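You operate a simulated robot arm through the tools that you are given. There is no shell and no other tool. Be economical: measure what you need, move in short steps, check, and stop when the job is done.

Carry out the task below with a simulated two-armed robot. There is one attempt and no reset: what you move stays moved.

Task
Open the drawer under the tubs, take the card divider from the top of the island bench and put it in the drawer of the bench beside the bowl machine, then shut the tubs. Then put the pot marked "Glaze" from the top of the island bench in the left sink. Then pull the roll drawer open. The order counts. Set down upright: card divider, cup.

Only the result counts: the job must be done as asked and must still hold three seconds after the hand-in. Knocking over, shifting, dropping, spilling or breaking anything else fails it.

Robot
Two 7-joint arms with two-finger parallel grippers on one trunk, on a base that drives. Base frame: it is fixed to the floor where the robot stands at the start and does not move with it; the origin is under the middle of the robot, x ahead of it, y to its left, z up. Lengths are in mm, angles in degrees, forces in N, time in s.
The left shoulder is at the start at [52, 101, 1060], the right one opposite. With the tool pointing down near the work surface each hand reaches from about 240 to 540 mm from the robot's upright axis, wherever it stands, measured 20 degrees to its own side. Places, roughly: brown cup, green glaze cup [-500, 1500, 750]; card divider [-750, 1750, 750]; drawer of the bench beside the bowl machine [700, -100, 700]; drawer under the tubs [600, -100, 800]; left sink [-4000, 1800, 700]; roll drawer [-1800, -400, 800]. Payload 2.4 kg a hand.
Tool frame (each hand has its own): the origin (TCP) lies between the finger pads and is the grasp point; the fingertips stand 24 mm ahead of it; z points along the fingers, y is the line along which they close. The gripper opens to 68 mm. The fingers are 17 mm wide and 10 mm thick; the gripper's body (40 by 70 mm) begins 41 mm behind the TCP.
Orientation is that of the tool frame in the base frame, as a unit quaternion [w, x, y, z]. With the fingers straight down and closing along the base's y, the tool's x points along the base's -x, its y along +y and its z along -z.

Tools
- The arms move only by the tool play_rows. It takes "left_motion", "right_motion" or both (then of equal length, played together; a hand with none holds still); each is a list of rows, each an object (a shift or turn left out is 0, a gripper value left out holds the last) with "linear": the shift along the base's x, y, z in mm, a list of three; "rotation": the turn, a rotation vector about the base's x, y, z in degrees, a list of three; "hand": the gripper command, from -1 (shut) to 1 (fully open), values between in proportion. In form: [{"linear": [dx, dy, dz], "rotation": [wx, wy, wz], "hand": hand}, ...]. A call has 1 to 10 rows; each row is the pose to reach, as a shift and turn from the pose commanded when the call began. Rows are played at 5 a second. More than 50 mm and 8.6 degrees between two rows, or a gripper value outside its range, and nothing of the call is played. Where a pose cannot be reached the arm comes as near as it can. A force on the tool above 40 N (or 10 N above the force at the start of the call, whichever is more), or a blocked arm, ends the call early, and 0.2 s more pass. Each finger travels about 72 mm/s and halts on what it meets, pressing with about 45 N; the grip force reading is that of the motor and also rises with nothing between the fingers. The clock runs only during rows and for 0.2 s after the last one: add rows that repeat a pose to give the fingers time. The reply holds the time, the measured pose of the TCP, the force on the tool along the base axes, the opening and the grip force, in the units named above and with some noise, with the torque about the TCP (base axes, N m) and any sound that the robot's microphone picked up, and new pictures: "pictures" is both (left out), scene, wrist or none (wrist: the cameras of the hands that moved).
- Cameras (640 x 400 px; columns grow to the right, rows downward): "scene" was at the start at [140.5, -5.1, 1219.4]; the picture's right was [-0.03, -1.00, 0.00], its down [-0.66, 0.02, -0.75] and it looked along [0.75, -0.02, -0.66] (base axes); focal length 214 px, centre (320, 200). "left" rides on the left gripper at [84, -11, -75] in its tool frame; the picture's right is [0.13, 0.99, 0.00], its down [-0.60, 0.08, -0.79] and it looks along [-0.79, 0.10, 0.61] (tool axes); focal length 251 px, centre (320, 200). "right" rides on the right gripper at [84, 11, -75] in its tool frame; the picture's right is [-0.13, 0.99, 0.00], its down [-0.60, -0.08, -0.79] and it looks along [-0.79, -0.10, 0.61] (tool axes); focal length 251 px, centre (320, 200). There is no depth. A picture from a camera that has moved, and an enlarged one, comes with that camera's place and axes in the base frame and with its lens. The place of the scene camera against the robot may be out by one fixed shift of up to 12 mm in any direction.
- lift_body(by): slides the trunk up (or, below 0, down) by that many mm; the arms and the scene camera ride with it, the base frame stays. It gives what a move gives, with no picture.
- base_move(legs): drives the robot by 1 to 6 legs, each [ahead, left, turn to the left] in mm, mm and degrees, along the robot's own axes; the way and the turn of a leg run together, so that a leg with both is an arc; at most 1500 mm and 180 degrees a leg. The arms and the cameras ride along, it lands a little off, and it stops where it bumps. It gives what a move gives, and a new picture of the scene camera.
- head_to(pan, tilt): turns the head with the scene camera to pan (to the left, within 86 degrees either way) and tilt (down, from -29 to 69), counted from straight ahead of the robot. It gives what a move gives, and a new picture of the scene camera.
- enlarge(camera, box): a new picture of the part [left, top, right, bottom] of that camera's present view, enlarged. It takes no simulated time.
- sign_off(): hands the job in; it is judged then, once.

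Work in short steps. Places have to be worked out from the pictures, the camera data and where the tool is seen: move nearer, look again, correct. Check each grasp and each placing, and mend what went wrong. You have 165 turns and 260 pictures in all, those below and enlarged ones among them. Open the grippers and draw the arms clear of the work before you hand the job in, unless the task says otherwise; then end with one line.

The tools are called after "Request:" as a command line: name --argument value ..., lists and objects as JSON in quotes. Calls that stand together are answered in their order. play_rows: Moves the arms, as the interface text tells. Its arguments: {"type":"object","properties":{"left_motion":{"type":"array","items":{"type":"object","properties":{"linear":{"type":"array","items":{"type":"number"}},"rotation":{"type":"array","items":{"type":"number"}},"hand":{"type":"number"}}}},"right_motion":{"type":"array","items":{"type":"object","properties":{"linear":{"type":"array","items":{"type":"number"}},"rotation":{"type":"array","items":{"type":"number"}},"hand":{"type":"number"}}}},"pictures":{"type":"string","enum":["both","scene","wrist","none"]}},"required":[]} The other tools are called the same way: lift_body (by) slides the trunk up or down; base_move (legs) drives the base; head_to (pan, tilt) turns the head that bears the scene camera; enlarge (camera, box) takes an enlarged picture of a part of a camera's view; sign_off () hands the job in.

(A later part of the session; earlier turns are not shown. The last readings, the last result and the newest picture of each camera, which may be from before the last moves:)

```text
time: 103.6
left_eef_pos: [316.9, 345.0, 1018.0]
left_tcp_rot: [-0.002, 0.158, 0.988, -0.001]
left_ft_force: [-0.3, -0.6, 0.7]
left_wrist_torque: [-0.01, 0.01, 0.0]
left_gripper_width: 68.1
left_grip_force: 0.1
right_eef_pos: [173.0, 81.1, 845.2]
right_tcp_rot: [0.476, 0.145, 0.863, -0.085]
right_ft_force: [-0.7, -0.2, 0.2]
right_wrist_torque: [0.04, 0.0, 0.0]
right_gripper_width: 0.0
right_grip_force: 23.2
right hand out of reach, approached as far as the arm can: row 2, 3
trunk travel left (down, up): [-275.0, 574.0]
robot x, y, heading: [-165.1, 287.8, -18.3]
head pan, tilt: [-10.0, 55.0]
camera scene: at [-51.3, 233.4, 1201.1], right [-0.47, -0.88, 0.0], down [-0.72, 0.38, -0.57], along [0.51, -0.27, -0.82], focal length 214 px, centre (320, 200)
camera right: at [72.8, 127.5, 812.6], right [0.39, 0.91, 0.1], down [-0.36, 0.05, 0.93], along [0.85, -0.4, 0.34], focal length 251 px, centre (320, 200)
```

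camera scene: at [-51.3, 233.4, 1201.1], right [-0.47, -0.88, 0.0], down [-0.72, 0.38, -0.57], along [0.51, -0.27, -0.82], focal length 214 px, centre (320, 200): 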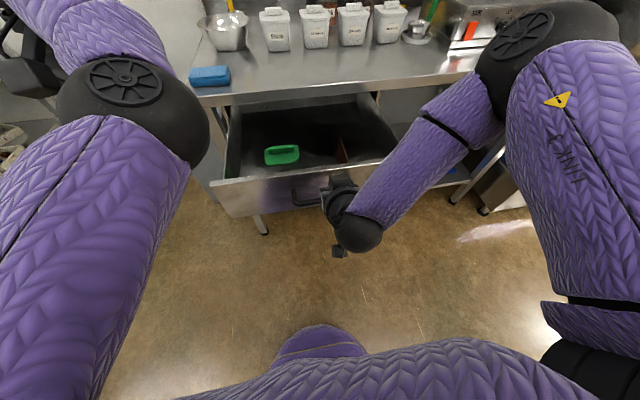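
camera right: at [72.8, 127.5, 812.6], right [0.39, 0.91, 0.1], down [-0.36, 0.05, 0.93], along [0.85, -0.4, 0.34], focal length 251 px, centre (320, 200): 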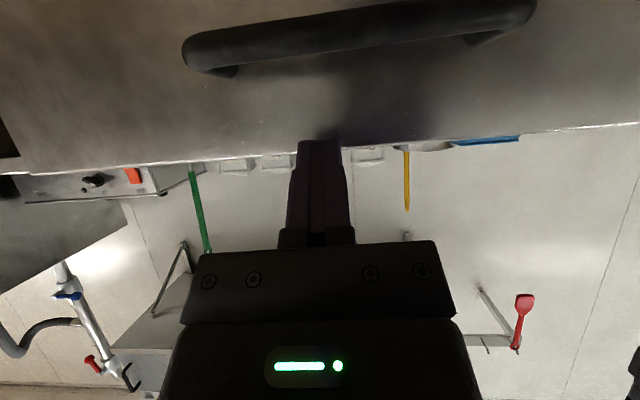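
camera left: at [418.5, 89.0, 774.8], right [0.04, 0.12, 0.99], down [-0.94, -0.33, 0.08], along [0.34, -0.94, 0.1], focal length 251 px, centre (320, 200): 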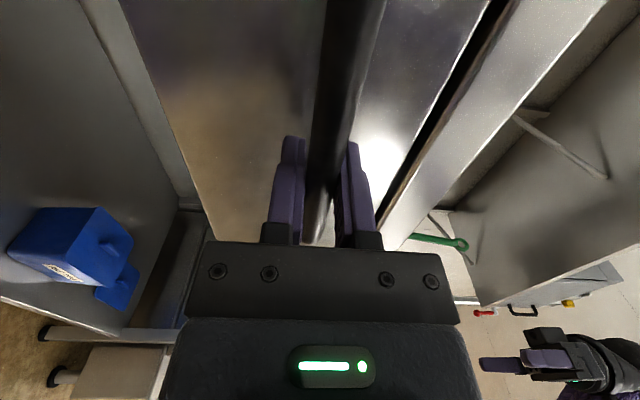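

The tips are near the panel's top edge, so I'll lower the trunk 25 mm. Then I'll push using the base for about 100 mm, within the region already proven clear.

Request:
lift_body --by -28

Request:
base_move --legs '[[105, 0, 0.3]]'

```text
time: 104.3
left_eef_pos: [320.8, 343.6, 985.7]
left_tcp_rot: [-0.008, 0.158, 0.987, 0.0]
left_ft_force: [-0.3, -0.1, -0.6]
left_wrist_torque: [0.01, -0.05, 0.01]
left_gripper_width: 68.0
left_grip_force: 0.2
right_eef_pos: [171.2, 83.6, 815.5]
right_tcp_rot: [0.478, 0.144, 0.863, -0.084]
right_ft_force: [0.7, 0.1, -0.3]
right_wrist_torque: [0.01, -0.06, -0.04]
right_gripper_width: 0.0
right_grip_force: 23.6
trunk travel left (down, up): [-247.0, 602.0]
robot x, y, heading: [-168.7, 286.4, -17.8]
head pan, tilt: [-10.0, 55.0]
```

```text
time: 105.5
left_eef_pos: [420.0, 314.3, 986.8]
left_tcp_rot: [-0.008, 0.156, 0.988, -0.001]
left_ft_force: [0.8, -0.5, 0.2]
left_wrist_torque: [0.0, 0.02, 0.01]
left_gripper_width: 68.0
left_grip_force: 0.0
right_eef_pos: [272.4, 53.5, 816.0]
right_tcp_rot: [0.478, 0.142, 0.863, -0.082]
right_ft_force: [-0.2, 0.3, -0.7]
right_wrist_torque: [0.0, -0.03, -0.01]
right_gripper_width: 0.2
right_grip_force: 23.2
trunk travel left (down, up): [-247.0, 602.0]
robot x, y, heading: [-69.0, 254.1, -17.8]
head pan, tilt: [-10.0, 55.0]
camera scene: at [54.0, 199.9, 1172.7], right [-0.47, -0.89, 0.0], down [-0.73, 0.38, -0.57], along [0.51, -0.27, -0.82], focal length 214 px, centre (320, 200)
```

scene: 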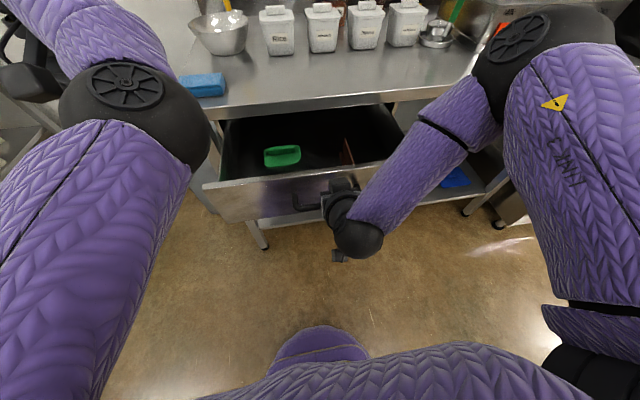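

The drawer is moving smoothly. I'll push the rest with the arm along the drawer's axis.

Request:
play_rows --right_motion '[{"linear": [19, -6, 0]}, {"linear": [38, -12, 0]}, {"linear": [57, -18, 0]}, {"linear": [76, -24, 0]}, {"linear": [95, -31, 0]}, {"linear": [114, -37, 0]}]'

```text
time: 106.9
left_eef_pos: [419.3, 315.0, 985.6]
left_tcp_rot: [-0.008, 0.154, 0.988, 0.0]
left_ft_force: [0.4, 0.4, 0.7]
left_wrist_torque: [-0.03, 0.03, 0.02]
left_gripper_width: 68.2
left_grip_force: 0.1
right_eef_pos: [387.3, 17.9, 815.8]
right_tcp_rot: [0.478, 0.142, 0.863, -0.083]
right_ft_force: [0.2, -0.5, -0.1]
right_wrist_torque: [-0.01, 0.0, -0.02]
right_gripper_width: 0.0
right_grip_force: 23.4
trunk travel left (down, up): [-247.0, 602.0]
robot x, y, heading: [-70.5, 253.4, -17.8]
head pan, tilt: [-10.0, 55.0]
camera scene: at [54.1, 199.9, 1172.6], right [-0.47, -0.89, 0.0], down [-0.73, 0.38, -0.57], along [0.51, -0.27, -0.82], focal length 214 px, centre (320, 200)
camera right: at [287.3, 62.6, 784.2], right [0.39, 0.92, 0.1], down [-0.36, 0.05, 0.93], along [0.85, -0.4, 0.35], focal length 251 px, centre (320, 200)
```

scene: 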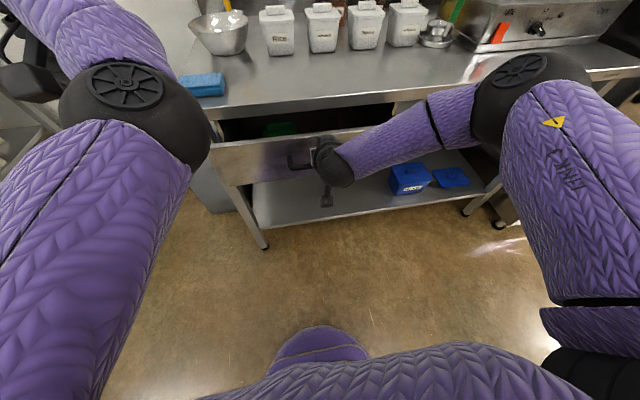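
right: 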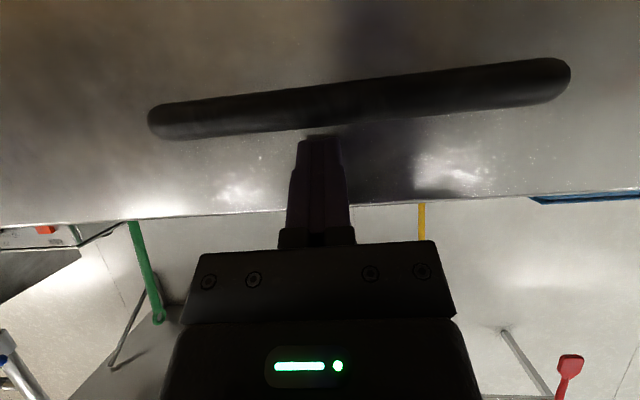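

Nearly shut, with low force. Continuing until it stops.

Request:
play_rows --right_motion '[{"linear": [19, -6, 0]}, {"linear": [38, -12, 0]}, {"linear": [57, -18, 0]}, {"linear": [76, -24, 0]}, {"linear": [86, -27, 0]}, {"linear": [95, -31, 0]}, {"linear": [105, -34, 0]}, {"linear": [114, -37, 0]}, {"linear": [120, -39, 0]}]'

```text
time: 108.4
left_eef_pos: [413.4, 316.2, 988.5]
left_tcp_rot: [-0.005, 0.155, 0.988, -0.001]
left_ft_force: [-0.5, -0.2, -0.2]
left_wrist_torque: [-0.05, 0.01, -0.01]
left_gripper_width: 67.7
left_grip_force: 0.0
right_eef_pos: [480.5, -12.2, 815.9]
right_tcp_rot: [0.475, 0.143, 0.865, -0.081]
right_ft_force: [-36.4, 10.2, 11.8]
right_wrist_torque: [0.05, -0.08, 0.0]
right_gripper_width: 0.0
right_grip_force: 23.5
trunk travel left (down, up): [-247.0, 602.0]
robot x, y, heading: [-72.6, 257.8, -17.5]
head pan, tilt: [-10.0, 55.0]
stopped in row 7 (right hand): the force on the tool passed its limit at 52 N (the readings are from after the stop); the commanded pose is now the measured one
camera scene: at [47.6, 201.6, 1173.6], right [-0.47, -0.88, 0.0], down [-0.72, 0.38, -0.58], along [0.51, -0.27, -0.82], focal length 214 px, centre (320, 200)
camera right: at [379.1, 32.7, 783.9], right [0.38, 0.92, 0.1], down [-0.35, 0.04, 0.94], along [0.85, -0.4, 0.34], focal length 251 px, centre (320, 200)
```

scene: 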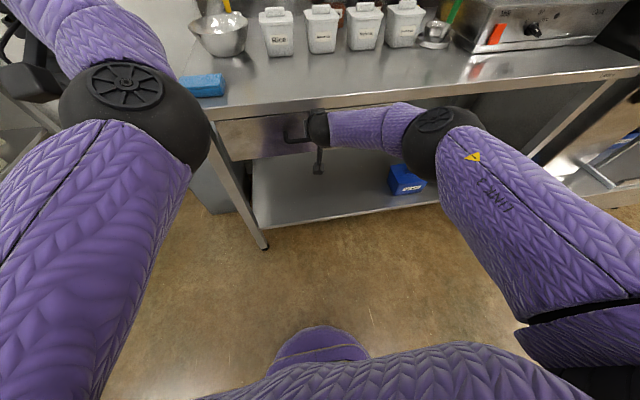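
right: 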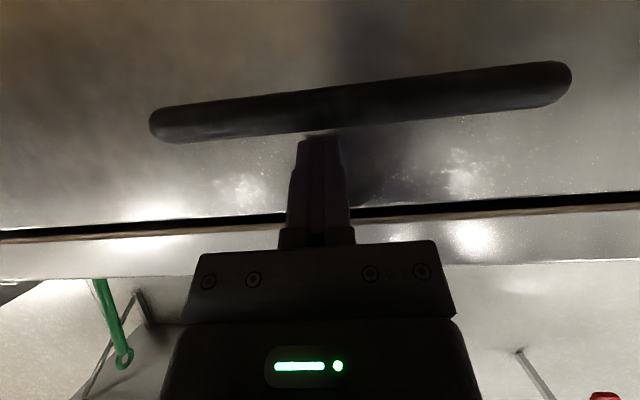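

The drawer stopped hard at about its closed position. I'll back the hand off and inspect.

Request:
play_rows --right_motion '[{"linear": [-30, 10, 0]}, {"linear": [-70, 22, 0]}, {"linear": [-110, 35, 0]}, {"linear": [-150, 48, 0]}, {"linear": [-190, 61, 0]}]' --pictures "none"

Request:
enlarge --camera "scene" --box '[200, 80, 440, 230]'

Request:
enlarge --camera "right" --box '[0, 0, 640, 400]'

```text
time: 109.6
left_eef_pos: [418.2, 314.9, 986.6]
left_tcp_rot: [-0.007, 0.156, 0.988, 0.0]
left_ft_force: [0.5, 0.6, 0.5]
left_wrist_torque: [0.02, -0.02, 0.0]
left_gripper_width: 67.9
left_grip_force: 0.0
right_eef_pos: [293.3, 47.4, 812.7]
right_tcp_rot: [0.473, 0.142, 0.865, -0.082]
right_ft_force: [0.0, 0.0, -1.0]
right_wrist_torque: [-0.03, -0.04, 0.02]
right_gripper_width: 0.0
right_grip_force: 23.5
trunk travel left (down, up): [-247.0, 602.0]
robot x, y, heading: [-68.8, 253.9, -17.8]
head pan, tilt: [-10.0, 55.0]
```

```text
2.67 times, centred on (320, 155) of scene
camera zoom: at [53.1, 200.0, 1172.7], right [-0.47, -0.88, 0.0], down [-0.72, 0.38, -0.57], along [0.51, -0.27, -0.82], focal length 572 px, centre (320, 320)
```

zoom: 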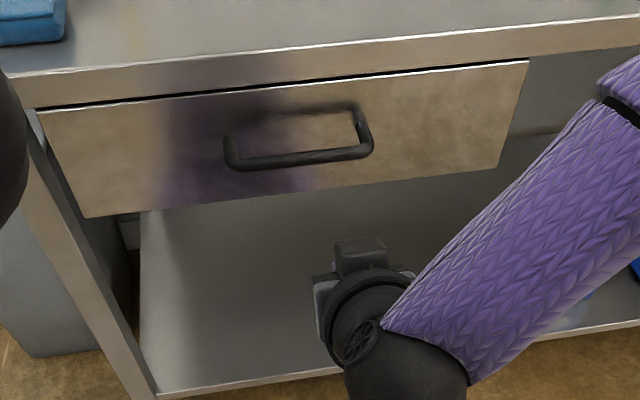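

```text
1.00 times, centred on (320, 200) of right (not enlarged: the box is as wide or as high as the picture)
camera zoom: at [193.7, 93.4, 781.1], right [0.39, 0.92, 0.1], down [-0.35, 0.04, 0.94], along [0.85, -0.4, 0.34], focal length 251 px, centre (320, 200)
```

zoom: 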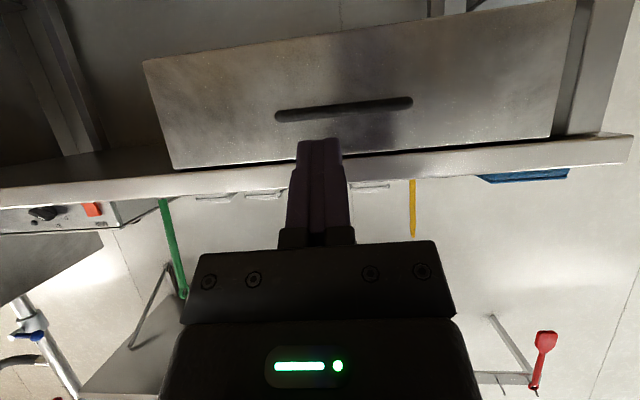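

The drawer is fully shut, matching its initial look. I'll back off, raise the trunk again, and turn the right hand back to pointing down.

Request:
base_move --legs '[[-130, 0, 0]]'

Request:
lift_body --by 60

Request:
play_rows --right_motion '[{"linear": [0, 0, 20], "rotation": [2.6, 8.0, 0]}, {"linear": [0, 0, 40], "rotation": [5.2, 16.1, 0]}, {"linear": [0, 0, 60], "rotation": [7.8, 24.1, 0]}, {"linear": [0, 0, 80], "rotation": [10.4, 32.2, 0]}, {"linear": [0, 0, 100], "rotation": [13, 40.2, 0]}, {"linear": [0, 0, 120], "rotation": [15.6, 48.2, 0]}, {"linear": [0, 0, 140], "rotation": [18.0, 55.0, 0]}]' --pictures "scene"

```text
time: 110.9
left_eef_pos: [294.3, 354.6, 985.9]
left_tcp_rot: [-0.008, 0.156, 0.988, -0.001]
left_ft_force: [1.2, -0.4, -0.1]
left_wrist_torque: [-0.03, -0.02, -0.03]
left_gripper_width: 68.1
left_grip_force: 0.1
right_eef_pos: [171.1, 88.1, 812.0]
right_tcp_rot: [0.474, 0.143, 0.865, -0.082]
right_ft_force: [-0.8, 0.0, 0.1]
right_wrist_torque: [-0.01, 0.02, 0.0]
right_gripper_width: 0.0
right_grip_force: 23.7
trunk travel left (down, up): [-247.0, 602.0]
robot x, y, heading: [-194.8, 296.0, -17.7]
head pan, tilt: [-10.0, 55.0]
camera scene: at [-70.2, 239.5, 1172.7], right [-0.47, -0.88, 0.0], down [-0.72, 0.38, -0.57], along [0.51, -0.27, -0.82], focal length 214 px, centre (320, 200)
```

scene: 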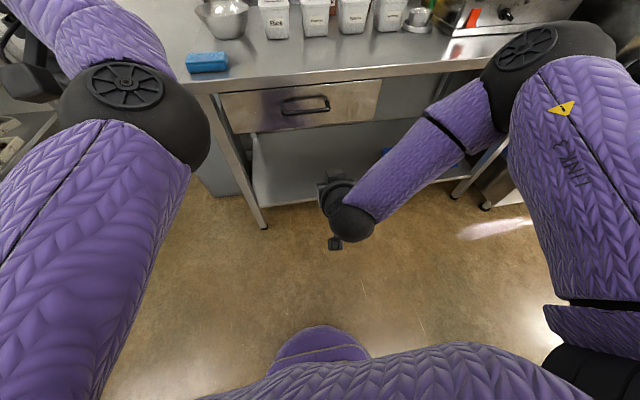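

```text
time: 111.9
left_eef_pos: [294.7, 354.4, 1046.7]
left_tcp_rot: [-0.009, 0.155, 0.988, 0.0]
left_ft_force: [-1.0, 0.2, 0.6]
left_wrist_torque: [0.0, -0.01, -0.01]
left_gripper_width: 67.7
left_grip_force: 0.1
right_eef_pos: [170.4, 88.3, 872.7]
right_tcp_rot: [0.472, 0.143, 0.866, -0.082]
right_ft_force: [0.0, 0.7, 0.0]
right_wrist_torque: [-0.02, 0.05, -0.04]
right_gripper_width: 0.0
right_grip_force: 23.6
trunk travel left (down, up): [-307.0, 542.0]
robot x, y, heading: [-198.1, 291.4, -17.9]
head pan, tilt: [-10.0, 55.0]
```

```text
time: 113.5
left_eef_pos: [294.6, 354.0, 1045.8]
left_tcp_rot: [-0.007, 0.156, 0.988, 0.0]
left_ft_force: [-0.7, 0.1, -0.2]
left_wrist_torque: [0.02, -0.01, -0.01]
left_gripper_width: 67.8
left_grip_force: 0.2
right_eef_pos: [172.0, 86.3, 1013.1]
right_tcp_rot: [-0.006, 0.158, 0.987, -0.005]
right_ft_force: [-0.5, 0.0, 0.4]
right_wrist_torque: [0.02, 0.0, 0.0]
right_gripper_width: 0.1
right_grip_force: 23.8
trunk travel left (down, up): [-307.0, 542.0]
robot x, y, heading: [-197.4, 296.1, -18.1]
head pan, tilt: [-10.0, 55.0]
camera scene: at [-82.5, 243.5, 1233.5], right [-0.47, -0.88, 0.0], down [-0.72, 0.38, -0.57], along [0.51, -0.27, -0.82], focal length 214 px, centre (320, 200)
```

scene: 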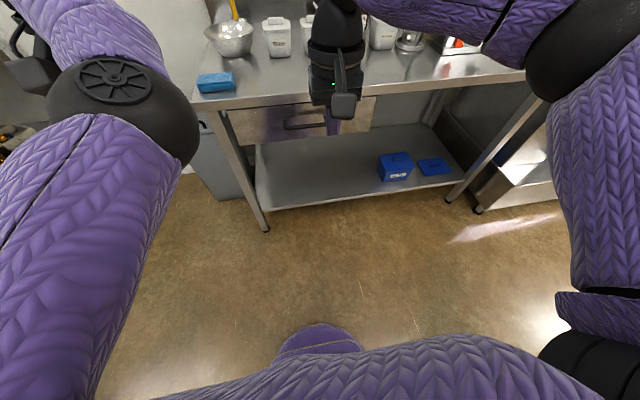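

Arms are in good shape and the drawer is shut. Driving back around to the far side of the island for the Glaze cup.

Request:
base_move --legs '[[0, 1450, 0], [0, 450, 0], [0, 0, -86.5], [0, -760, 0]]'

Request:
head_to --pan -10 --tilt 45

```text
time: 130.4
left_eef_pos: [-300.4, 1772.4, 1045.6]
left_tcp_rot: [-0.006, 0.771, 0.637, 0.005]
left_ft_force: [0.7, -0.3, 0.4]
left_wrist_torque: [0.0, -0.02, 0.0]
left_gripper_width: 68.0
left_grip_force: 0.1
right_eef_pos: [-579.9, 1863.3, 1011.1]
right_tcp_rot: [-0.008, 0.771, 0.636, -0.002]
right_ft_force: [1.4, 0.6, 0.9]
right_wrist_torque: [-0.03, 0.02, 0.01]
right_gripper_width: 0.0
right_grip_force: 23.4
trunk travel left (down, up): [-307.0, 542.0]
robot x, y, heading: [-419.5, 2252.6, -100.6]
head pan, tilt: [-10.0, 55.0]
camera scene: at [-452.1, 2135.2, 1233.5], right [-0.94, 0.35, 0.0], down [0.29, 0.77, -0.57], along [-0.2, -0.54, -0.82], focal length 214 px, centre (320, 200)
```

scene: 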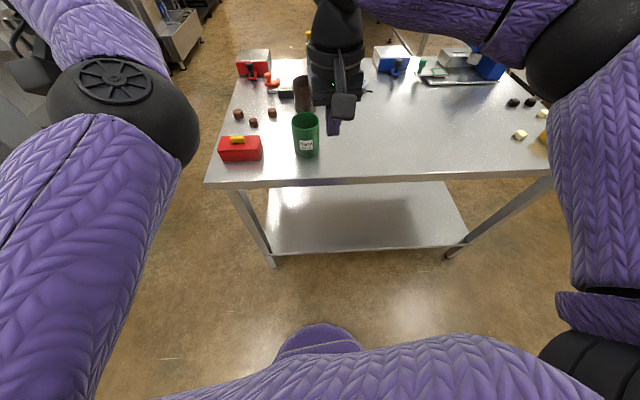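

```text
time: 131.1
left_eef_pos: [-300.6, 1773.2, 1046.0]
left_tcp_rot: [-0.007, 0.77, 0.638, 0.005]
left_ft_force: [-0.3, 0.7, -0.6]
left_wrist_torque: [0.0, 0.0, 0.0]
left_gripper_width: 67.8
left_grip_force: 0.0
right_eef_pos: [-582.4, 1864.1, 1012.6]
right_tcp_rot: [-0.008, 0.773, 0.635, -0.002]
right_ft_force: [-0.3, 0.2, 0.2]
right_wrist_torque: [0.02, 0.0, 0.01]
right_gripper_width: 0.0
right_grip_force: 22.9
trunk travel left (down, up): [-307.0, 542.0]
robot x, y, heading: [-419.2, 2246.7, -100.6]
head pan, tilt: [-10.0, 45.0]
camera scene: at [-455.2, 2126.6, 1246.9], right [-0.94, 0.35, 0.0], down [0.25, 0.66, -0.71], along [-0.25, -0.66, -0.71], focal length 214 px, centre (320, 200)
```

scene: 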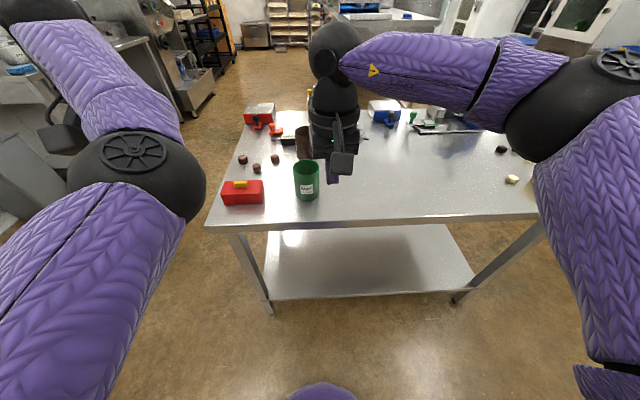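

I'll zoom in on the cup to measure its position and width.

Request:
enlarge --camera "scene" --box '[240, 120, 400, 220]'

Request:
play_rows --right_motion '[{"hand": 1}, {"hand": 1}, {"hand": 1}]' --pictures "wrist"

```text
4.00 times, centred on (320, 170) of scene
camera zoom: at [-455.2, 2126.6, 1246.9], right [-0.94, 0.35, 0.0], down [0.25, 0.66, -0.71], along [-0.25, -0.66, -0.71], focal length 858 px, centre (320, 320)
```

zoom: 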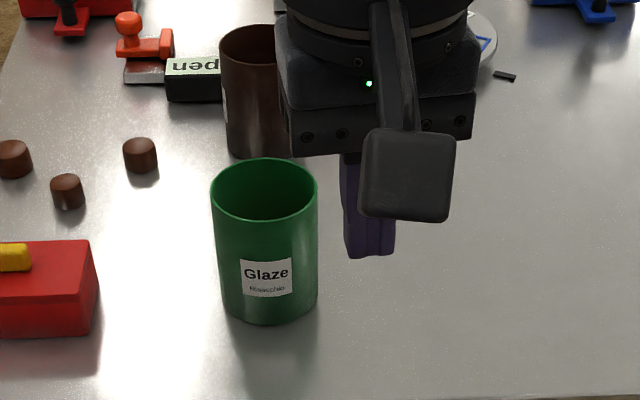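

```text
time: 131.9
left_eef_pos: [-299.9, 1772.7, 1046.2]
left_tcp_rot: [-0.007, 0.77, 0.638, 0.005]
left_ft_force: [-0.1, 0.3, 0.8]
left_wrist_torque: [-0.03, 0.0, -0.01]
left_gripper_width: 67.9
left_grip_force: 0.0
right_eef_pos: [-581.0, 1862.4, 1012.8]
right_tcp_rot: [-0.007, 0.772, 0.636, -0.003]
right_ft_force: [-0.2, -0.1, 0.0]
right_wrist_torque: [0.0, -0.02, -0.01]
right_gripper_width: 68.1
right_grip_force: 0.1
trunk travel left (down, up): [-307.0, 542.0]
robot x, y, heading: [-419.2, 2256.3, -100.7]
head pan, tilt: [-10.0, 45.0]
camera right: at [-553.8, 1943.6, 1086.7], right [0.95, -0.32, -0.01], down [-0.18, -0.59, 0.79], along [-0.26, -0.75, -0.61], focal length 251 px, centre (320, 200)
```

right: 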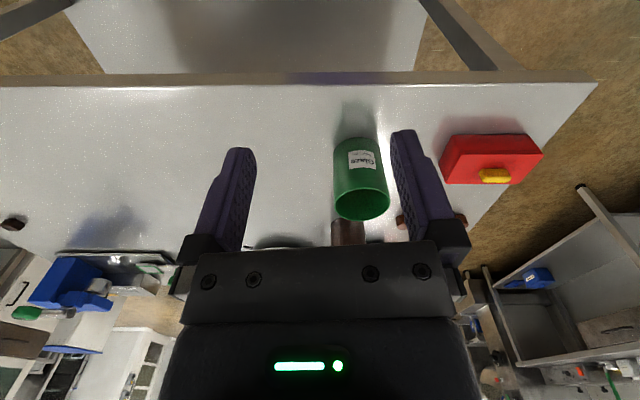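

The cup is about 72 mm wide, wider than the gripper, so I'll grip its wall on the right side with one finger inside. Rim centre is about (-585,1683,902). I'll move in 145 mm first.

Request:
base_move --legs '[[145, 0, 0]]'

Request:
play_rows --right_motion '[{"hand": 0.3}, {"hand": 0.3}, {"hand": 0.3}]'

```text
time: 133.2
left_eef_pos: [-327.0, 1630.8, 1046.2]
left_tcp_rot: [-0.006, 0.77, 0.638, 0.005]
left_ft_force: [-0.5, -0.5, 0.3]
left_wrist_torque: [0.0, 0.04, -0.01]
left_gripper_width: 67.9
left_grip_force: 0.2
right_eef_pos: [-606.9, 1721.5, 1011.6]
right_tcp_rot: [-0.008, 0.771, 0.636, -0.001]
right_ft_force: [0.0, 0.3, 0.9]
right_wrist_torque: [0.01, -0.02, -0.02]
right_gripper_width: 68.2
right_grip_force: 0.0
trunk travel left (down, up): [-307.0, 542.0]
robot x, y, heading: [-446.0, 2112.1, -100.4]
head pan, tilt: [-10.0, 45.0]
camera scene: at [-481.7, 1985.2, 1246.9], right [-0.94, 0.35, 0.0], down [0.25, 0.66, -0.71], along [-0.25, -0.66, -0.71], focal length 214 px, centre (320, 200)
```

scene: 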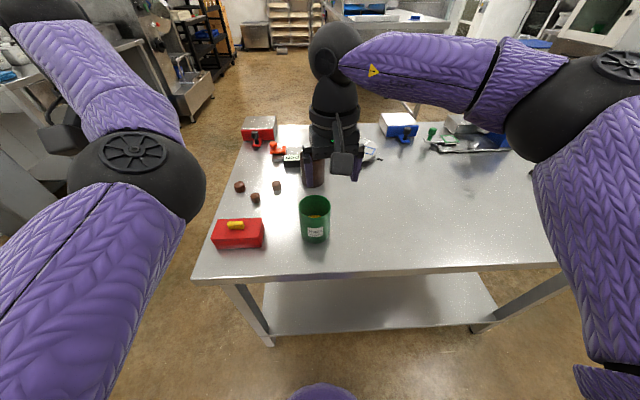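

```text
time: 134.0
left_eef_pos: [-326.0, 1633.3, 1045.5]
left_tcp_rot: [-0.006, 0.77, 0.638, 0.005]
left_ft_force: [0.7, -0.1, -0.3]
left_wrist_torque: [0.01, 0.0, 0.01]
left_gripper_width: 68.1
left_grip_force: 0.0
right_eef_pos: [-606.8, 1722.3, 1011.9]
right_tcp_rot: [-0.008, 0.772, 0.636, -0.002]
right_ft_force: [-0.9, 0.0, 0.1]
right_wrist_torque: [0.03, 0.01, 0.01]
right_gripper_width: 44.4
right_grip_force: 0.1
trunk travel left (down, up): [-307.0, 542.0]
robot x, y, heading: [-443.8, 2109.6, -100.8]
head pan, tilt: [-10.0, 45.0]
camera scene: at [-481.6, 1985.6, 1246.9], right [-0.94, 0.35, 0.0], down [0.25, 0.66, -0.71], along [-0.25, -0.66, -0.71], focal length 214 px, centre (320, 200)
camera right: at [-579.9, 1802.6, 1086.7], right [0.95, -0.32, -0.01], down [-0.18, -0.59, 0.79], along [-0.26, -0.75, -0.61], focal length 251 px, centre (320, 200)
```

scene: 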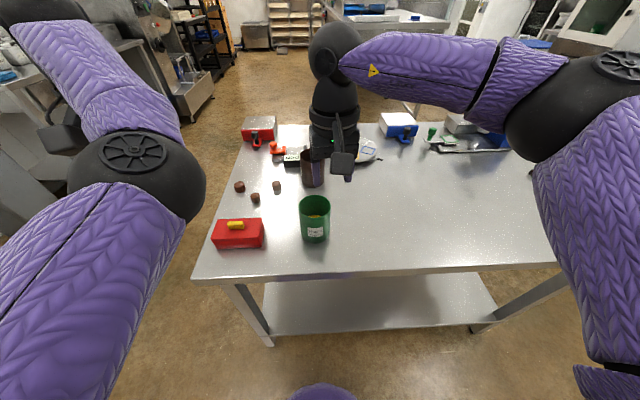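
right: 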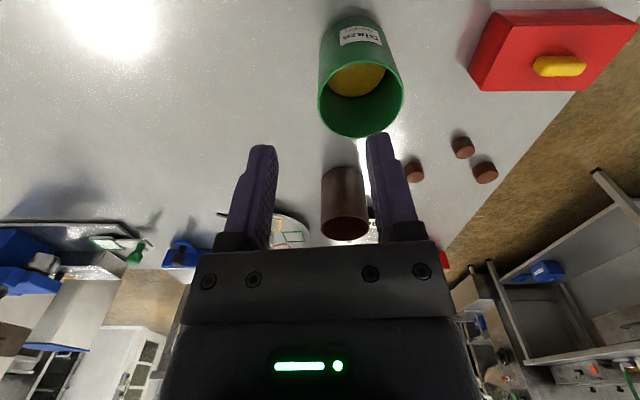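

There's something yellow inside the cup. I'll zoom to see how high it sits and refine the rim position.

Request:
enlarge --camera "right" --box '[280, 0, 440, 100]'

Request:
enlarge --camera "right" --box '[280, 60, 440, 160]'

Request:
enlarge --camera "scene" --box '[240, 170, 400, 270]'

```text
4.00 times, centred on (360, 50) of right
camera zoom: at [-579.9, 1802.6, 1086.7], right [0.95, -0.32, -0.01], down [-0.18, -0.59, 0.79], along [-0.26, -0.75, -0.61], focal length 1006 px, centre (160, 800)
```

zoom: 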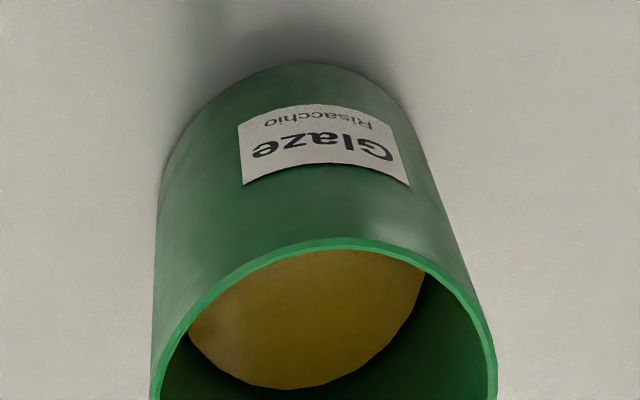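

```text
4.00 times, centred on (360, 110) of right
camera zoom: at [-579.9, 1802.6, 1086.7], right [0.95, -0.32, -0.01], down [-0.18, -0.59, 0.79], along [-0.26, -0.75, -0.61], focal length 1006 px, centre (160, 560)
```

zoom: 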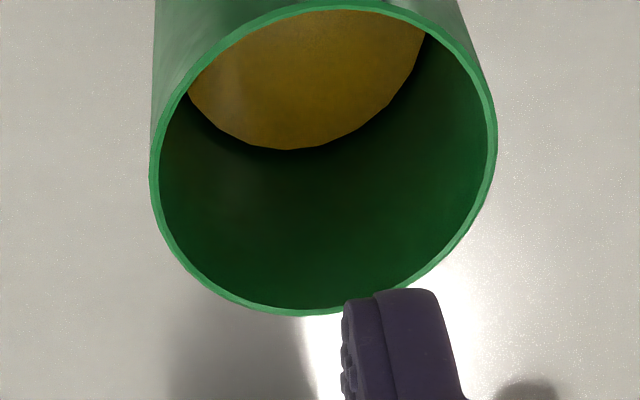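

```text
4.00 times, centred on (320, 220) of scene
camera zoom: at [-481.6, 1985.6, 1246.9], right [-0.94, 0.35, 0.0], down [0.25, 0.66, -0.71], along [-0.25, -0.66, -0.71], focal length 858 px, centre (320, 120)
```

zoom: 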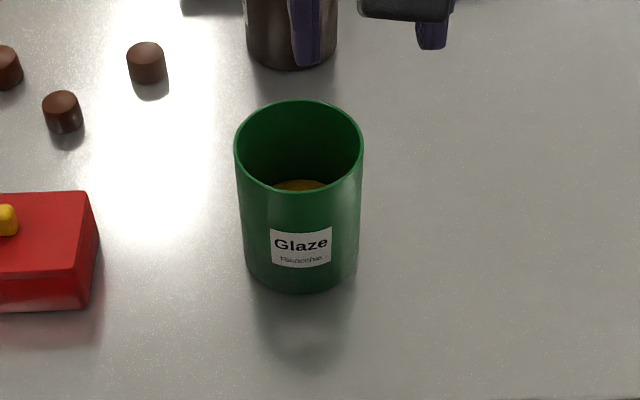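

The contents are well down inside the cup. I'll move to a hover with the right-side wall between the fingers, tips just above the rim, and check.

Request:
play_rows --right_motion '[{"linear": [-7, -15, 0], "hand": 0.3}, {"linear": [-13, -29, -20], "hand": 0.3}, {"linear": [-13, -29, -45], "hand": 0.3}, {"linear": [-13, -29, -67], "hand": 0.3}]'

```text
time: 135.0
left_eef_pos: [-325.3, 1633.2, 1045.2]
left_tcp_rot: [-0.006, 0.77, 0.638, 0.004]
left_ft_force: [0.1, 0.2, 0.2]
left_wrist_torque: [-0.03, 0.03, 0.01]
left_gripper_width: 68.2
left_grip_force: 0.0
right_eef_pos: [-618.0, 1693.2, 944.8]
right_tcp_rot: [-0.008, 0.772, 0.635, -0.003]
right_ft_force: [-0.4, -0.7, -0.4]
right_wrist_torque: [0.0, -0.03, 0.02]
right_gripper_width: 44.1
right_grip_force: 0.0
trunk travel left (down, up): [-307.0, 542.0]
robot x, y, heading: [-445.7, 2112.1, -100.3]
head pan, tilt: [-10.0, 45.0]
camera scene: at [-481.6, 1985.6, 1246.9], right [-0.94, 0.35, 0.0], down [0.25, 0.66, -0.71], along [-0.25, -0.66, -0.71], focal length 214 px, centre (320, 200)
camera right: at [-591.9, 1773.5, 1019.8], right [0.95, -0.32, -0.02], down [-0.18, -0.59, 0.79], along [-0.26, -0.75, -0.61], focal length 251 px, centre (320, 200)
```

scene: 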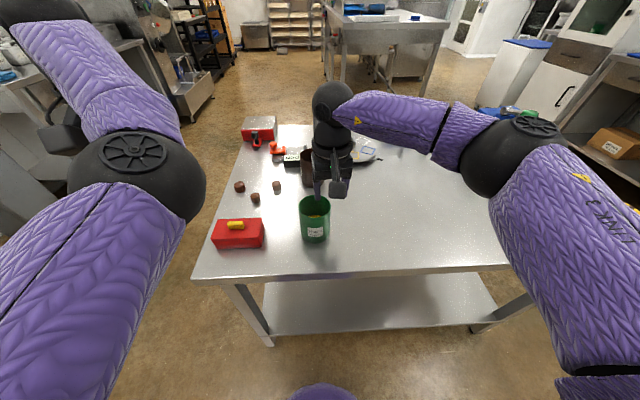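
right: 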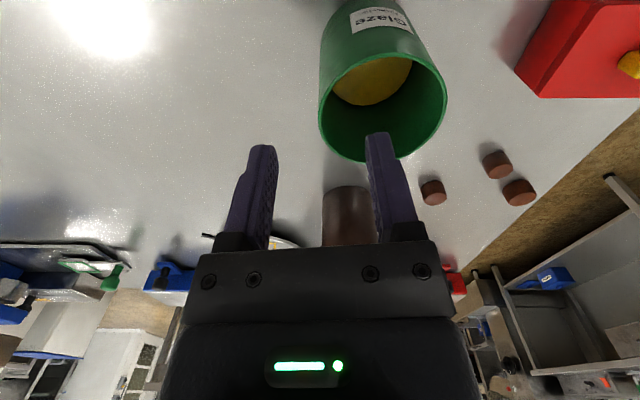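

The inner finger is over the cup's middle and the wall is centred between the fingers. Rim is at about z 892. I'll go down to z≈873.

Request:
play_rows --right_motion '[{"linear": [-1, 0, -20], "hand": 0.3}, {"linear": [-1, 0, -40], "hand": 0.3}, {"linear": [-1, 0, -56], "hand": 0.3}, {"linear": [-1, 0, -71], "hand": 0.3}]'

```text
time: 136.0
left_eef_pos: [-325.9, 1632.5, 1046.2]
left_tcp_rot: [-0.007, 0.77, 0.638, 0.005]
left_ft_force: [-0.5, -0.6, 0.2]
left_wrist_torque: [0.01, -0.01, 0.01]
left_gripper_width: 68.0
left_grip_force: 0.1
right_eef_pos: [-621.9, 1694.0, 872.9]
right_tcp_rot: [-0.007, 0.772, 0.636, -0.001]
right_ft_force: [0.5, 0.1, 0.2]
right_wrist_torque: [0.01, -0.01, 0.0]
right_gripper_width: 44.1
right_grip_force: 0.0
trunk travel left (down, up): [-307.0, 542.0]
robot x, y, heading: [-446.3, 2112.7, -100.6]
head pan, tilt: [-10.0, 45.0]
camera scene: at [-481.6, 1985.6, 1246.9], right [-0.94, 0.35, 0.0], down [0.25, 0.66, -0.71], along [-0.25, -0.66, -0.71], focal length 214 px, centre (320, 200)
camera right: at [-594.6, 1773.6, 947.5], right [0.95, -0.32, -0.01], down [-0.18, -0.58, 0.79], along [-0.26, -0.75, -0.61], focal length 251 px, centre (320, 200)
```

scene: 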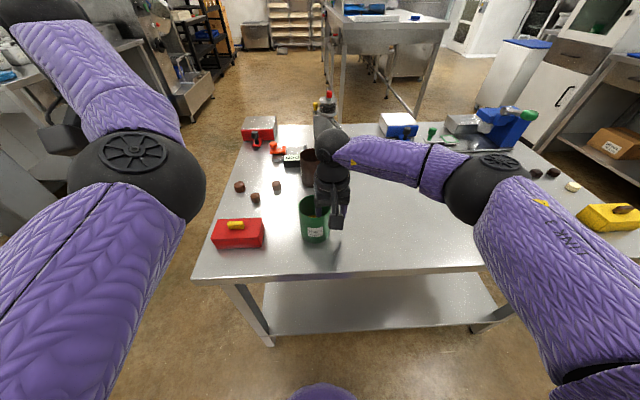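
right: 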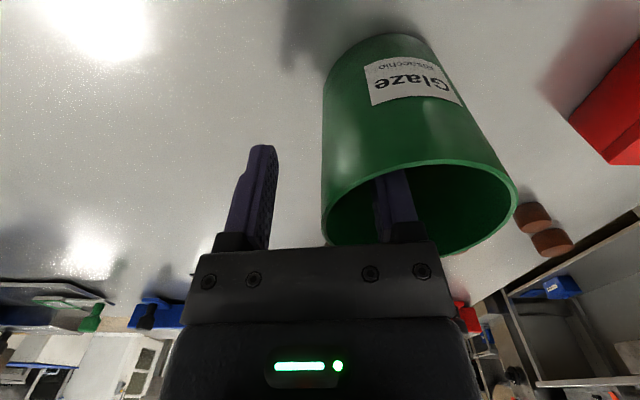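

The inner finger is inside and the wall is mid-way between. Closing.

Request:
play_rows --right_motion '[{"hand": 0.0}, {"hand": -0.4}, {"hand": -1}, {"hand": -1}, {"hand": -1}, {"hand": -1}]'

```text
time: 137.4
left_eef_pos: [-326.6, 1633.2, 1046.3]
left_tcp_rot: [-0.006, 0.77, 0.638, 0.005]
left_ft_force: [0.2, -0.3, -0.1]
left_wrist_torque: [-0.04, 0.02, -0.01]
left_gripper_width: 67.9
left_grip_force: 0.0
right_eef_pos: [-620.5, 1694.1, 872.7]
right_tcp_rot: [-0.007, 0.772, 0.636, -0.002]
right_ft_force: [1.4, -0.8, 7.6]
right_wrist_torque: [-0.17, -0.56, -0.01]
right_gripper_width: 6.1
right_grip_force: 28.7
trunk travel left (down, up): [-307.0, 542.0]
robot x, y, heading: [-444.6, 2112.7, -100.7]
head pan, tilt: [-10.0, 45.0]
camera scene: at [-481.5, 1986.0, 1247.0], right [-0.94, 0.35, 0.0], down [0.25, 0.66, -0.71], along [-0.25, -0.66, -0.71], focal length 214 px, centre (320, 200)
camera right: at [-594.5, 1774.0, 948.1], right [0.95, -0.32, -0.01], down [-0.18, -0.58, 0.79], along [-0.26, -0.75, -0.61], focal length 251 px, centre (320, 200)
```

scene: 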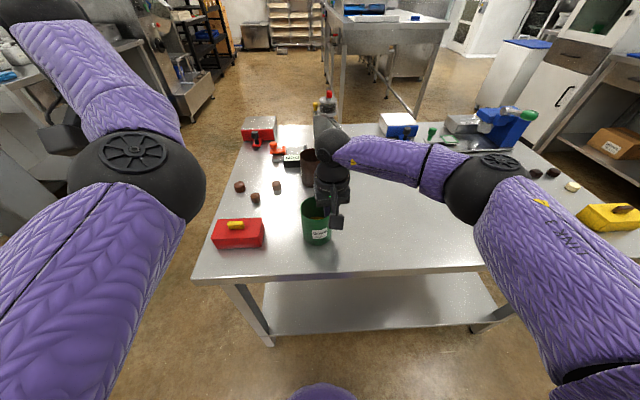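
right: 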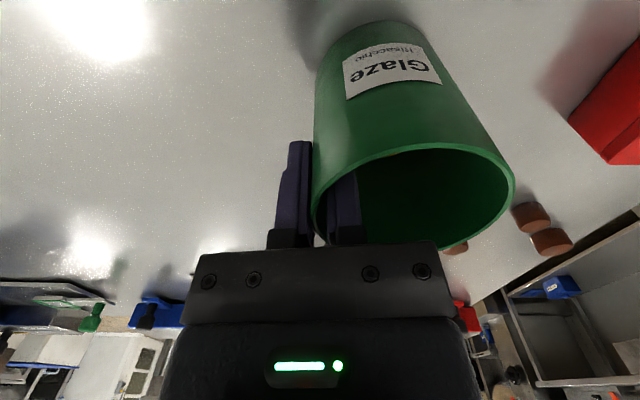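

The wall is gripped at 6 mm. I'll lift gently and check that it hangs level.

Request:
play_rows --right_motion '[{"linear": [0, 0, 10], "hand": -1}, {"linear": [0, 0, 30]}, {"linear": [0, 0, 60]}, {"linear": [0, 0, 90]}, {"linear": [0, 0, 120]}, {"linear": [0, 0, 140]}]'

```text
time: 138.8
left_eef_pos: [-326.6, 1632.5, 1046.1]
left_tcp_rot: [-0.006, 0.77, 0.638, 0.004]
left_ft_force: [0.7, -0.3, -0.1]
left_wrist_torque: [0.0, -0.04, 0.01]
left_gripper_width: 67.9
left_grip_force: 0.1
right_eef_pos: [-618.7, 1695.2, 1015.6]
right_tcp_rot: [-0.007, 0.772, 0.636, -0.002]
right_ft_force: [-0.2, 0.3, -1.5]
right_wrist_torque: [0.03, 0.05, 0.01]
right_gripper_width: 5.6
right_grip_force: 28.9
trunk travel left (down, up): [-307.0, 542.0]
robot x, y, heading: [-445.4, 2110.7, -100.5]
head pan, tilt: [-10.0, 45.0]
camera scene: at [-481.6, 1985.6, 1246.9], right [-0.94, 0.35, 0.0], down [0.25, 0.66, -0.71], along [-0.25, -0.66, -0.71], focal length 214 px, centre (320, 200)
camera right: at [-592.4, 1774.8, 1090.2], right [0.95, -0.32, -0.01], down [-0.18, -0.59, 0.79], along [-0.26, -0.75, -0.61], focal length 251 px, centre (320, 200)
```

scene: 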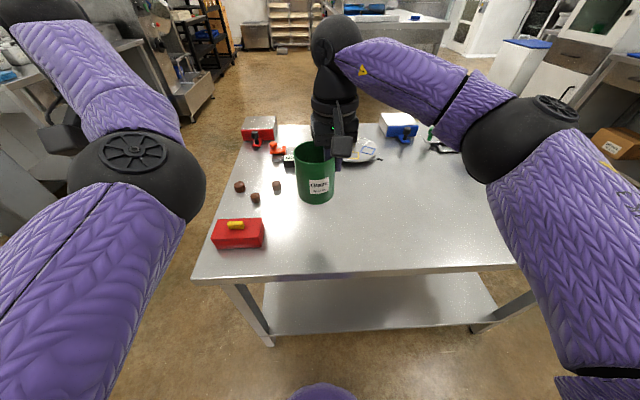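
right: 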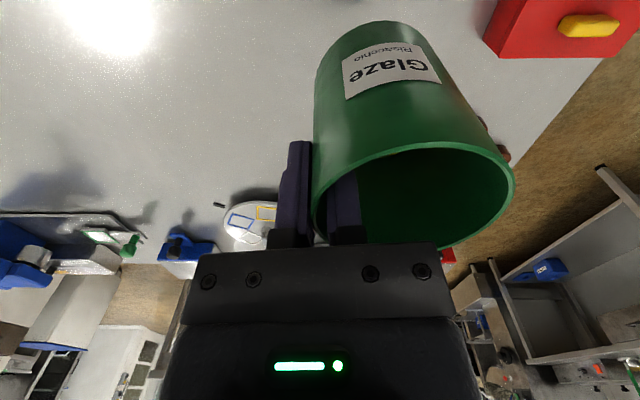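

The cup is held level. I'll back away from the island and turn to face west to look for the sinks.

Request:
base_move --legs '[[-380, 0, 0], [0, 0, -79.5]]'

Request:
head_to --pan 0 --tilt 15

```text
time: 144.6
left_eef_pos: [-819.2, 2271.3, 1047.4]
left_tcp_rot: [-0.002, 1.0, 0.012, 0.008]
left_ft_force: [-0.4, -0.1, -0.1]
left_wrist_torque: [0.03, -0.02, 0.03]
left_gripper_width: 67.9
left_grip_force: 0.1
right_eef_pos: [-820.0, 2572.0, 1014.9]
right_tcp_rot: [-0.007, 1.0, 0.01, 0.003]
right_ft_force: [-0.1, -0.7, -1.0]
right_wrist_torque: [0.03, 0.01, -0.01]
right_gripper_width: 5.6
right_grip_force: 28.8
trunk travel left (down, up): [-307.0, 542.0]
robot x, y, heading: [-375.3, 2488.4, -178.4]
head pan, tilt: [-10.0, 45.0]
camera scene: at [-502.2, 2499.4, 1246.9], right [0.15, 0.99, 0.0], down [0.7, -0.1, -0.71], along [-0.7, 0.1, -0.71], focal length 214 px, centre (320, 200)
```

scene: 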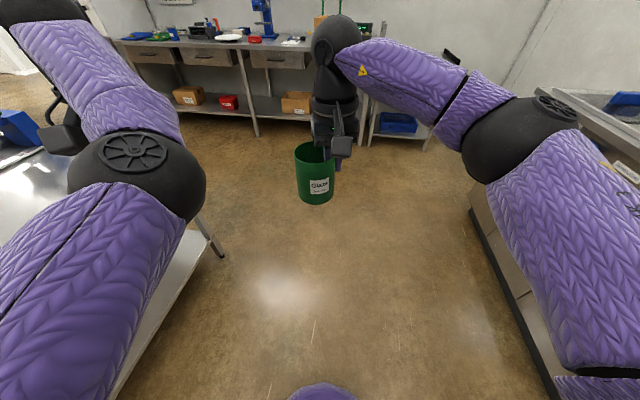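

```text
time: 145.6
left_eef_pos: [-819.1, 2271.8, 1045.5]
left_tcp_rot: [-0.003, 1.0, 0.013, 0.008]
left_ft_force: [0.2, 0.6, -0.1]
left_wrist_torque: [0.01, -0.04, 0.0]
left_gripper_width: 68.0
left_grip_force: 0.1
right_eef_pos: [-820.0, 2572.3, 1015.0]
right_tcp_rot: [-0.007, 1.0, 0.011, 0.004]
right_ft_force: [0.7, 0.8, -1.6]
right_wrist_torque: [0.05, 0.02, 0.01]
right_gripper_width: 6.0
right_grip_force: 28.7
trunk travel left (down, up): [-307.0, 542.0]
robot x, y, heading: [-381.7, 2488.8, -178.5]
head pan, tilt: [0.0, 15.0]
camera scene: at [-515.2, 2484.9, 1293.7], right [-0.03, 1.0, 0.0], down [0.26, 0.01, -0.97], along [-0.97, -0.03, -0.26], focal length 214 px, centre (320, 200)
```

scene: 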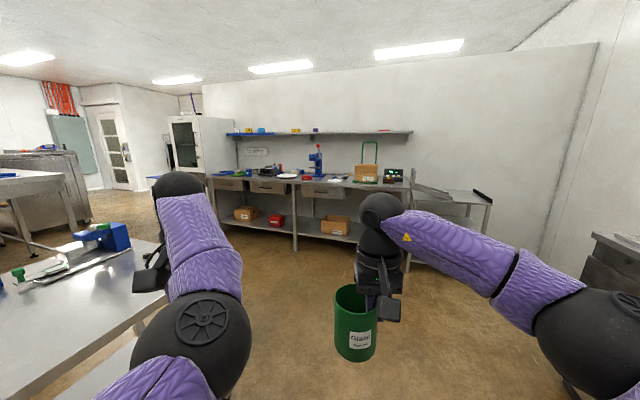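

I'll zoom in to find the sinks on the far side.

Request:
enlarge --camera "scene" --box '[0, 90, 240, 240]'

Request:
enlarge --camera "scene" --box '[200, 100, 440, 250]'

```text
2.67 times, centred on (120, 165) of scene
camera zoom: at [-515.2, 2484.9, 1293.7], right [-0.03, 1.0, 0.0], down [0.26, 0.01, -0.97], along [-0.97, -0.03, -0.26], focal length 572 px, centre (853, 293)
```

zoom: 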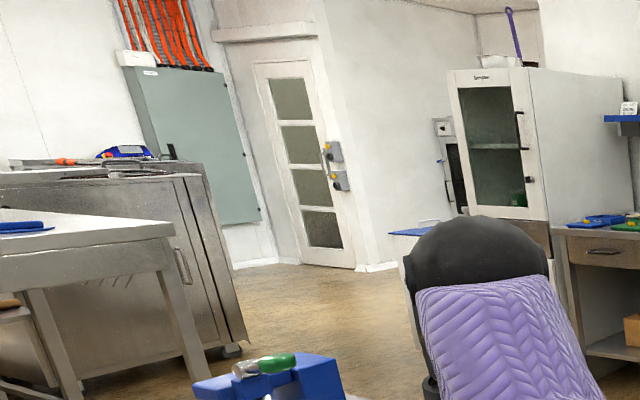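

```text
2.67 times, centred on (320, 175) of scene
camera zoom: at [-515.2, 2484.9, 1293.7], right [-0.03, 1.0, 0.0], down [0.26, 0.01, -0.97], along [-0.97, -0.03, -0.26], focal length 572 px, centre (320, 267)
```

zoom: 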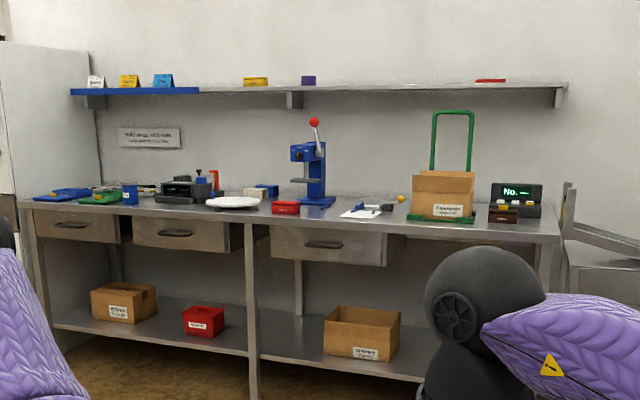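

No sinks visible from here; they may be hidden beyond the wall end. I'll drive west past the island to get a better view.

Request:
base_move --legs '[[0, 60, -0.3], [1350, -60, 0]]'

Request:
head_to --pan 25 --tilt 15

```text
time: 152.8
left_eef_pos: [-2159.8, 2271.1, 1045.5]
left_tcp_rot: [-0.002, 1.0, -0.001, 0.008]
left_ft_force: [-0.5, 0.2, -0.2]
left_wrist_torque: [-0.01, -0.02, 0.0]
left_gripper_width: 68.2
left_grip_force: 0.1
right_eef_pos: [-2153.0, 2570.5, 1015.2]
right_tcp_rot: [-0.007, 1.0, -0.003, 0.003]
right_ft_force: [0.2, -0.1, -2.0]
right_wrist_torque: [0.07, -0.01, 0.01]
right_gripper_width: 5.7
right_grip_force: 28.6
trunk travel left (down, up): [-307.0, 542.0]
robot x, y, heading: [-1713.7, 2476.8, 179.7]
head pan, tilt: [0.0, 15.0]
camera scene: at [-1851.1, 2475.0, 1293.7], right [0.0, 1.0, 0.0], down [0.26, 0.0, -0.97], along [-0.97, 0.0, -0.26], focal length 214 px, centre (320, 200)
```

scene: 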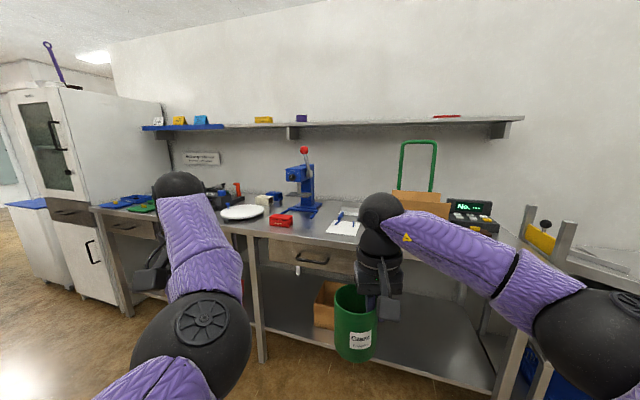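

```text
time: 153.7
left_eef_pos: [-2161.4, 2270.4, 1045.9]
left_tcp_rot: [-0.002, 1.0, -0.001, 0.008]
left_ft_force: [-0.5, -0.3, 0.6]
left_wrist_torque: [0.03, 0.0, 0.01]
left_gripper_width: 68.0
left_grip_force: 0.0
right_eef_pos: [-2152.8, 2570.0, 1015.4]
right_tcp_rot: [-0.006, 1.0, -0.003, 0.003]
right_ft_force: [0.6, 1.1, -2.5]
right_wrist_torque: [0.05, 0.01, -0.01]
right_gripper_width: 5.8
right_grip_force: 29.1
trunk travel left (down, up): [-307.0, 542.0]
robot x, y, heading: [-1711.0, 2476.5, 180.1]
head pan, tilt: [25.0, 15.0]
camera scene: at [-1842.3, 2435.6, 1293.7], right [-0.42, 0.91, 0.0], down [0.24, 0.11, -0.97], along [-0.88, -0.41, -0.26], focal length 214 px, centre (320, 200)
```

scene: 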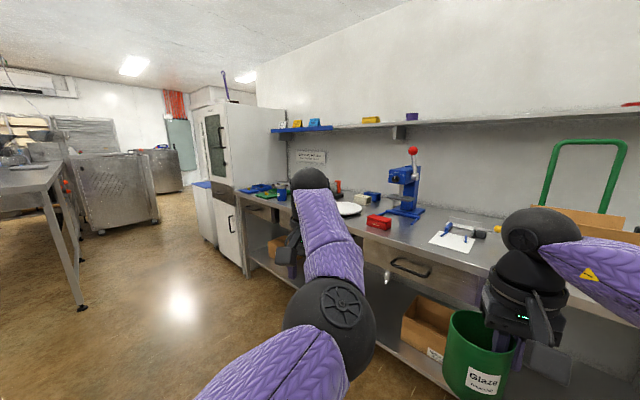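

The sinks must be behind this partition, reached around the white cabinets at its end. I'll turn to face down the aisle and drive along its middle.

Request:
base_move --legs '[[0, 0, 72.1], [0, -370, 0], [1400, 0, 0]]'

Request:
head_to --pan -25 --tilt 20

```text
time: 165.8
left_eef_pos: [-2433.2, 762.1, 1044.8]
left_tcp_rot: [-0.006, 0.812, 0.584, 0.004]
left_ft_force: [-0.6, 0.2, -0.2]
left_wrist_torque: [-0.01, -0.01, -0.03]
left_gripper_width: 67.8
left_grip_force: 0.0
right_eef_pos: [-2714.9, 863.0, 1015.2]
right_tcp_rot: [-0.007, 0.813, 0.582, -0.002]
right_ft_force: [0.6, -0.3, -2.4]
right_wrist_torque: [0.05, 0.09, 0.03]
right_gripper_width: 5.5
right_grip_force: 28.3
trunk travel left (down, up): [-307.0, 542.0]
robot x, y, heading: [-2489.9, 1251.9, -108.4]
head pan, tilt: [25.0, 15.0]
camera scene: at [-2490.5, 1111.7, 1293.7], right [-0.99, -0.11, 0.0], down [-0.03, 0.26, -0.97], along [0.11, -0.96, -0.26], focal length 214 px, centre (320, 200)
```

scene: 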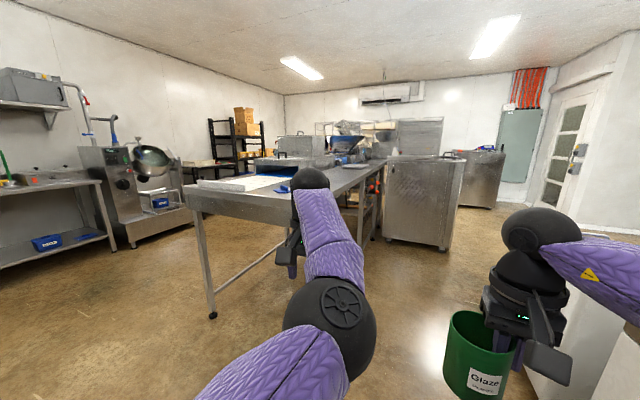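

```text
time: 167.0
left_eef_pos: [-2434.7, 762.7, 1046.2]
left_tcp_rot: [-0.005, 0.811, 0.585, 0.006]
left_ft_force: [-0.7, 0.0, -0.4]
left_wrist_torque: [0.02, -0.02, -0.02]
left_gripper_width: 68.0
left_grip_force: 0.0
right_eef_pos: [-2716.2, 862.8, 1015.3]
right_tcp_rot: [-0.008, 0.813, 0.582, -0.001]
right_ft_force: [0.0, -0.6, -1.3]
right_wrist_torque: [-0.03, 0.08, 0.02]
right_gripper_width: 5.4
right_grip_force: 28.5
trunk travel left (down, up): [-307.0, 542.0]
robot x, y, heading: [-2490.2, 1252.4, -108.5]
head pan, tilt: [-25.0, 20.0]
camera scene: at [-2565.1, 1136.9, 1285.6], right [-0.73, 0.69, 0.0], down [0.23, 0.25, -0.94], along [-0.65, -0.68, -0.34], focal length 214 px, centre (320, 200)
```

scene: 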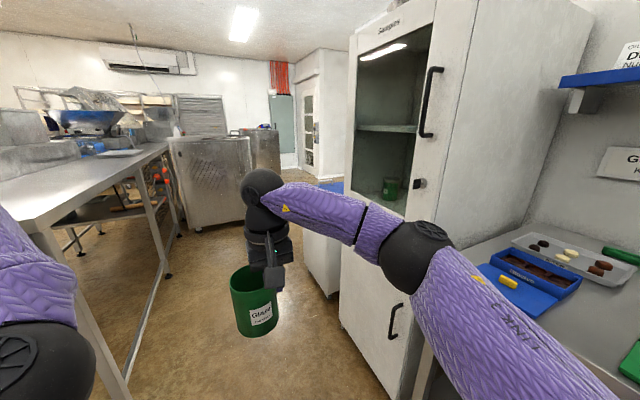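

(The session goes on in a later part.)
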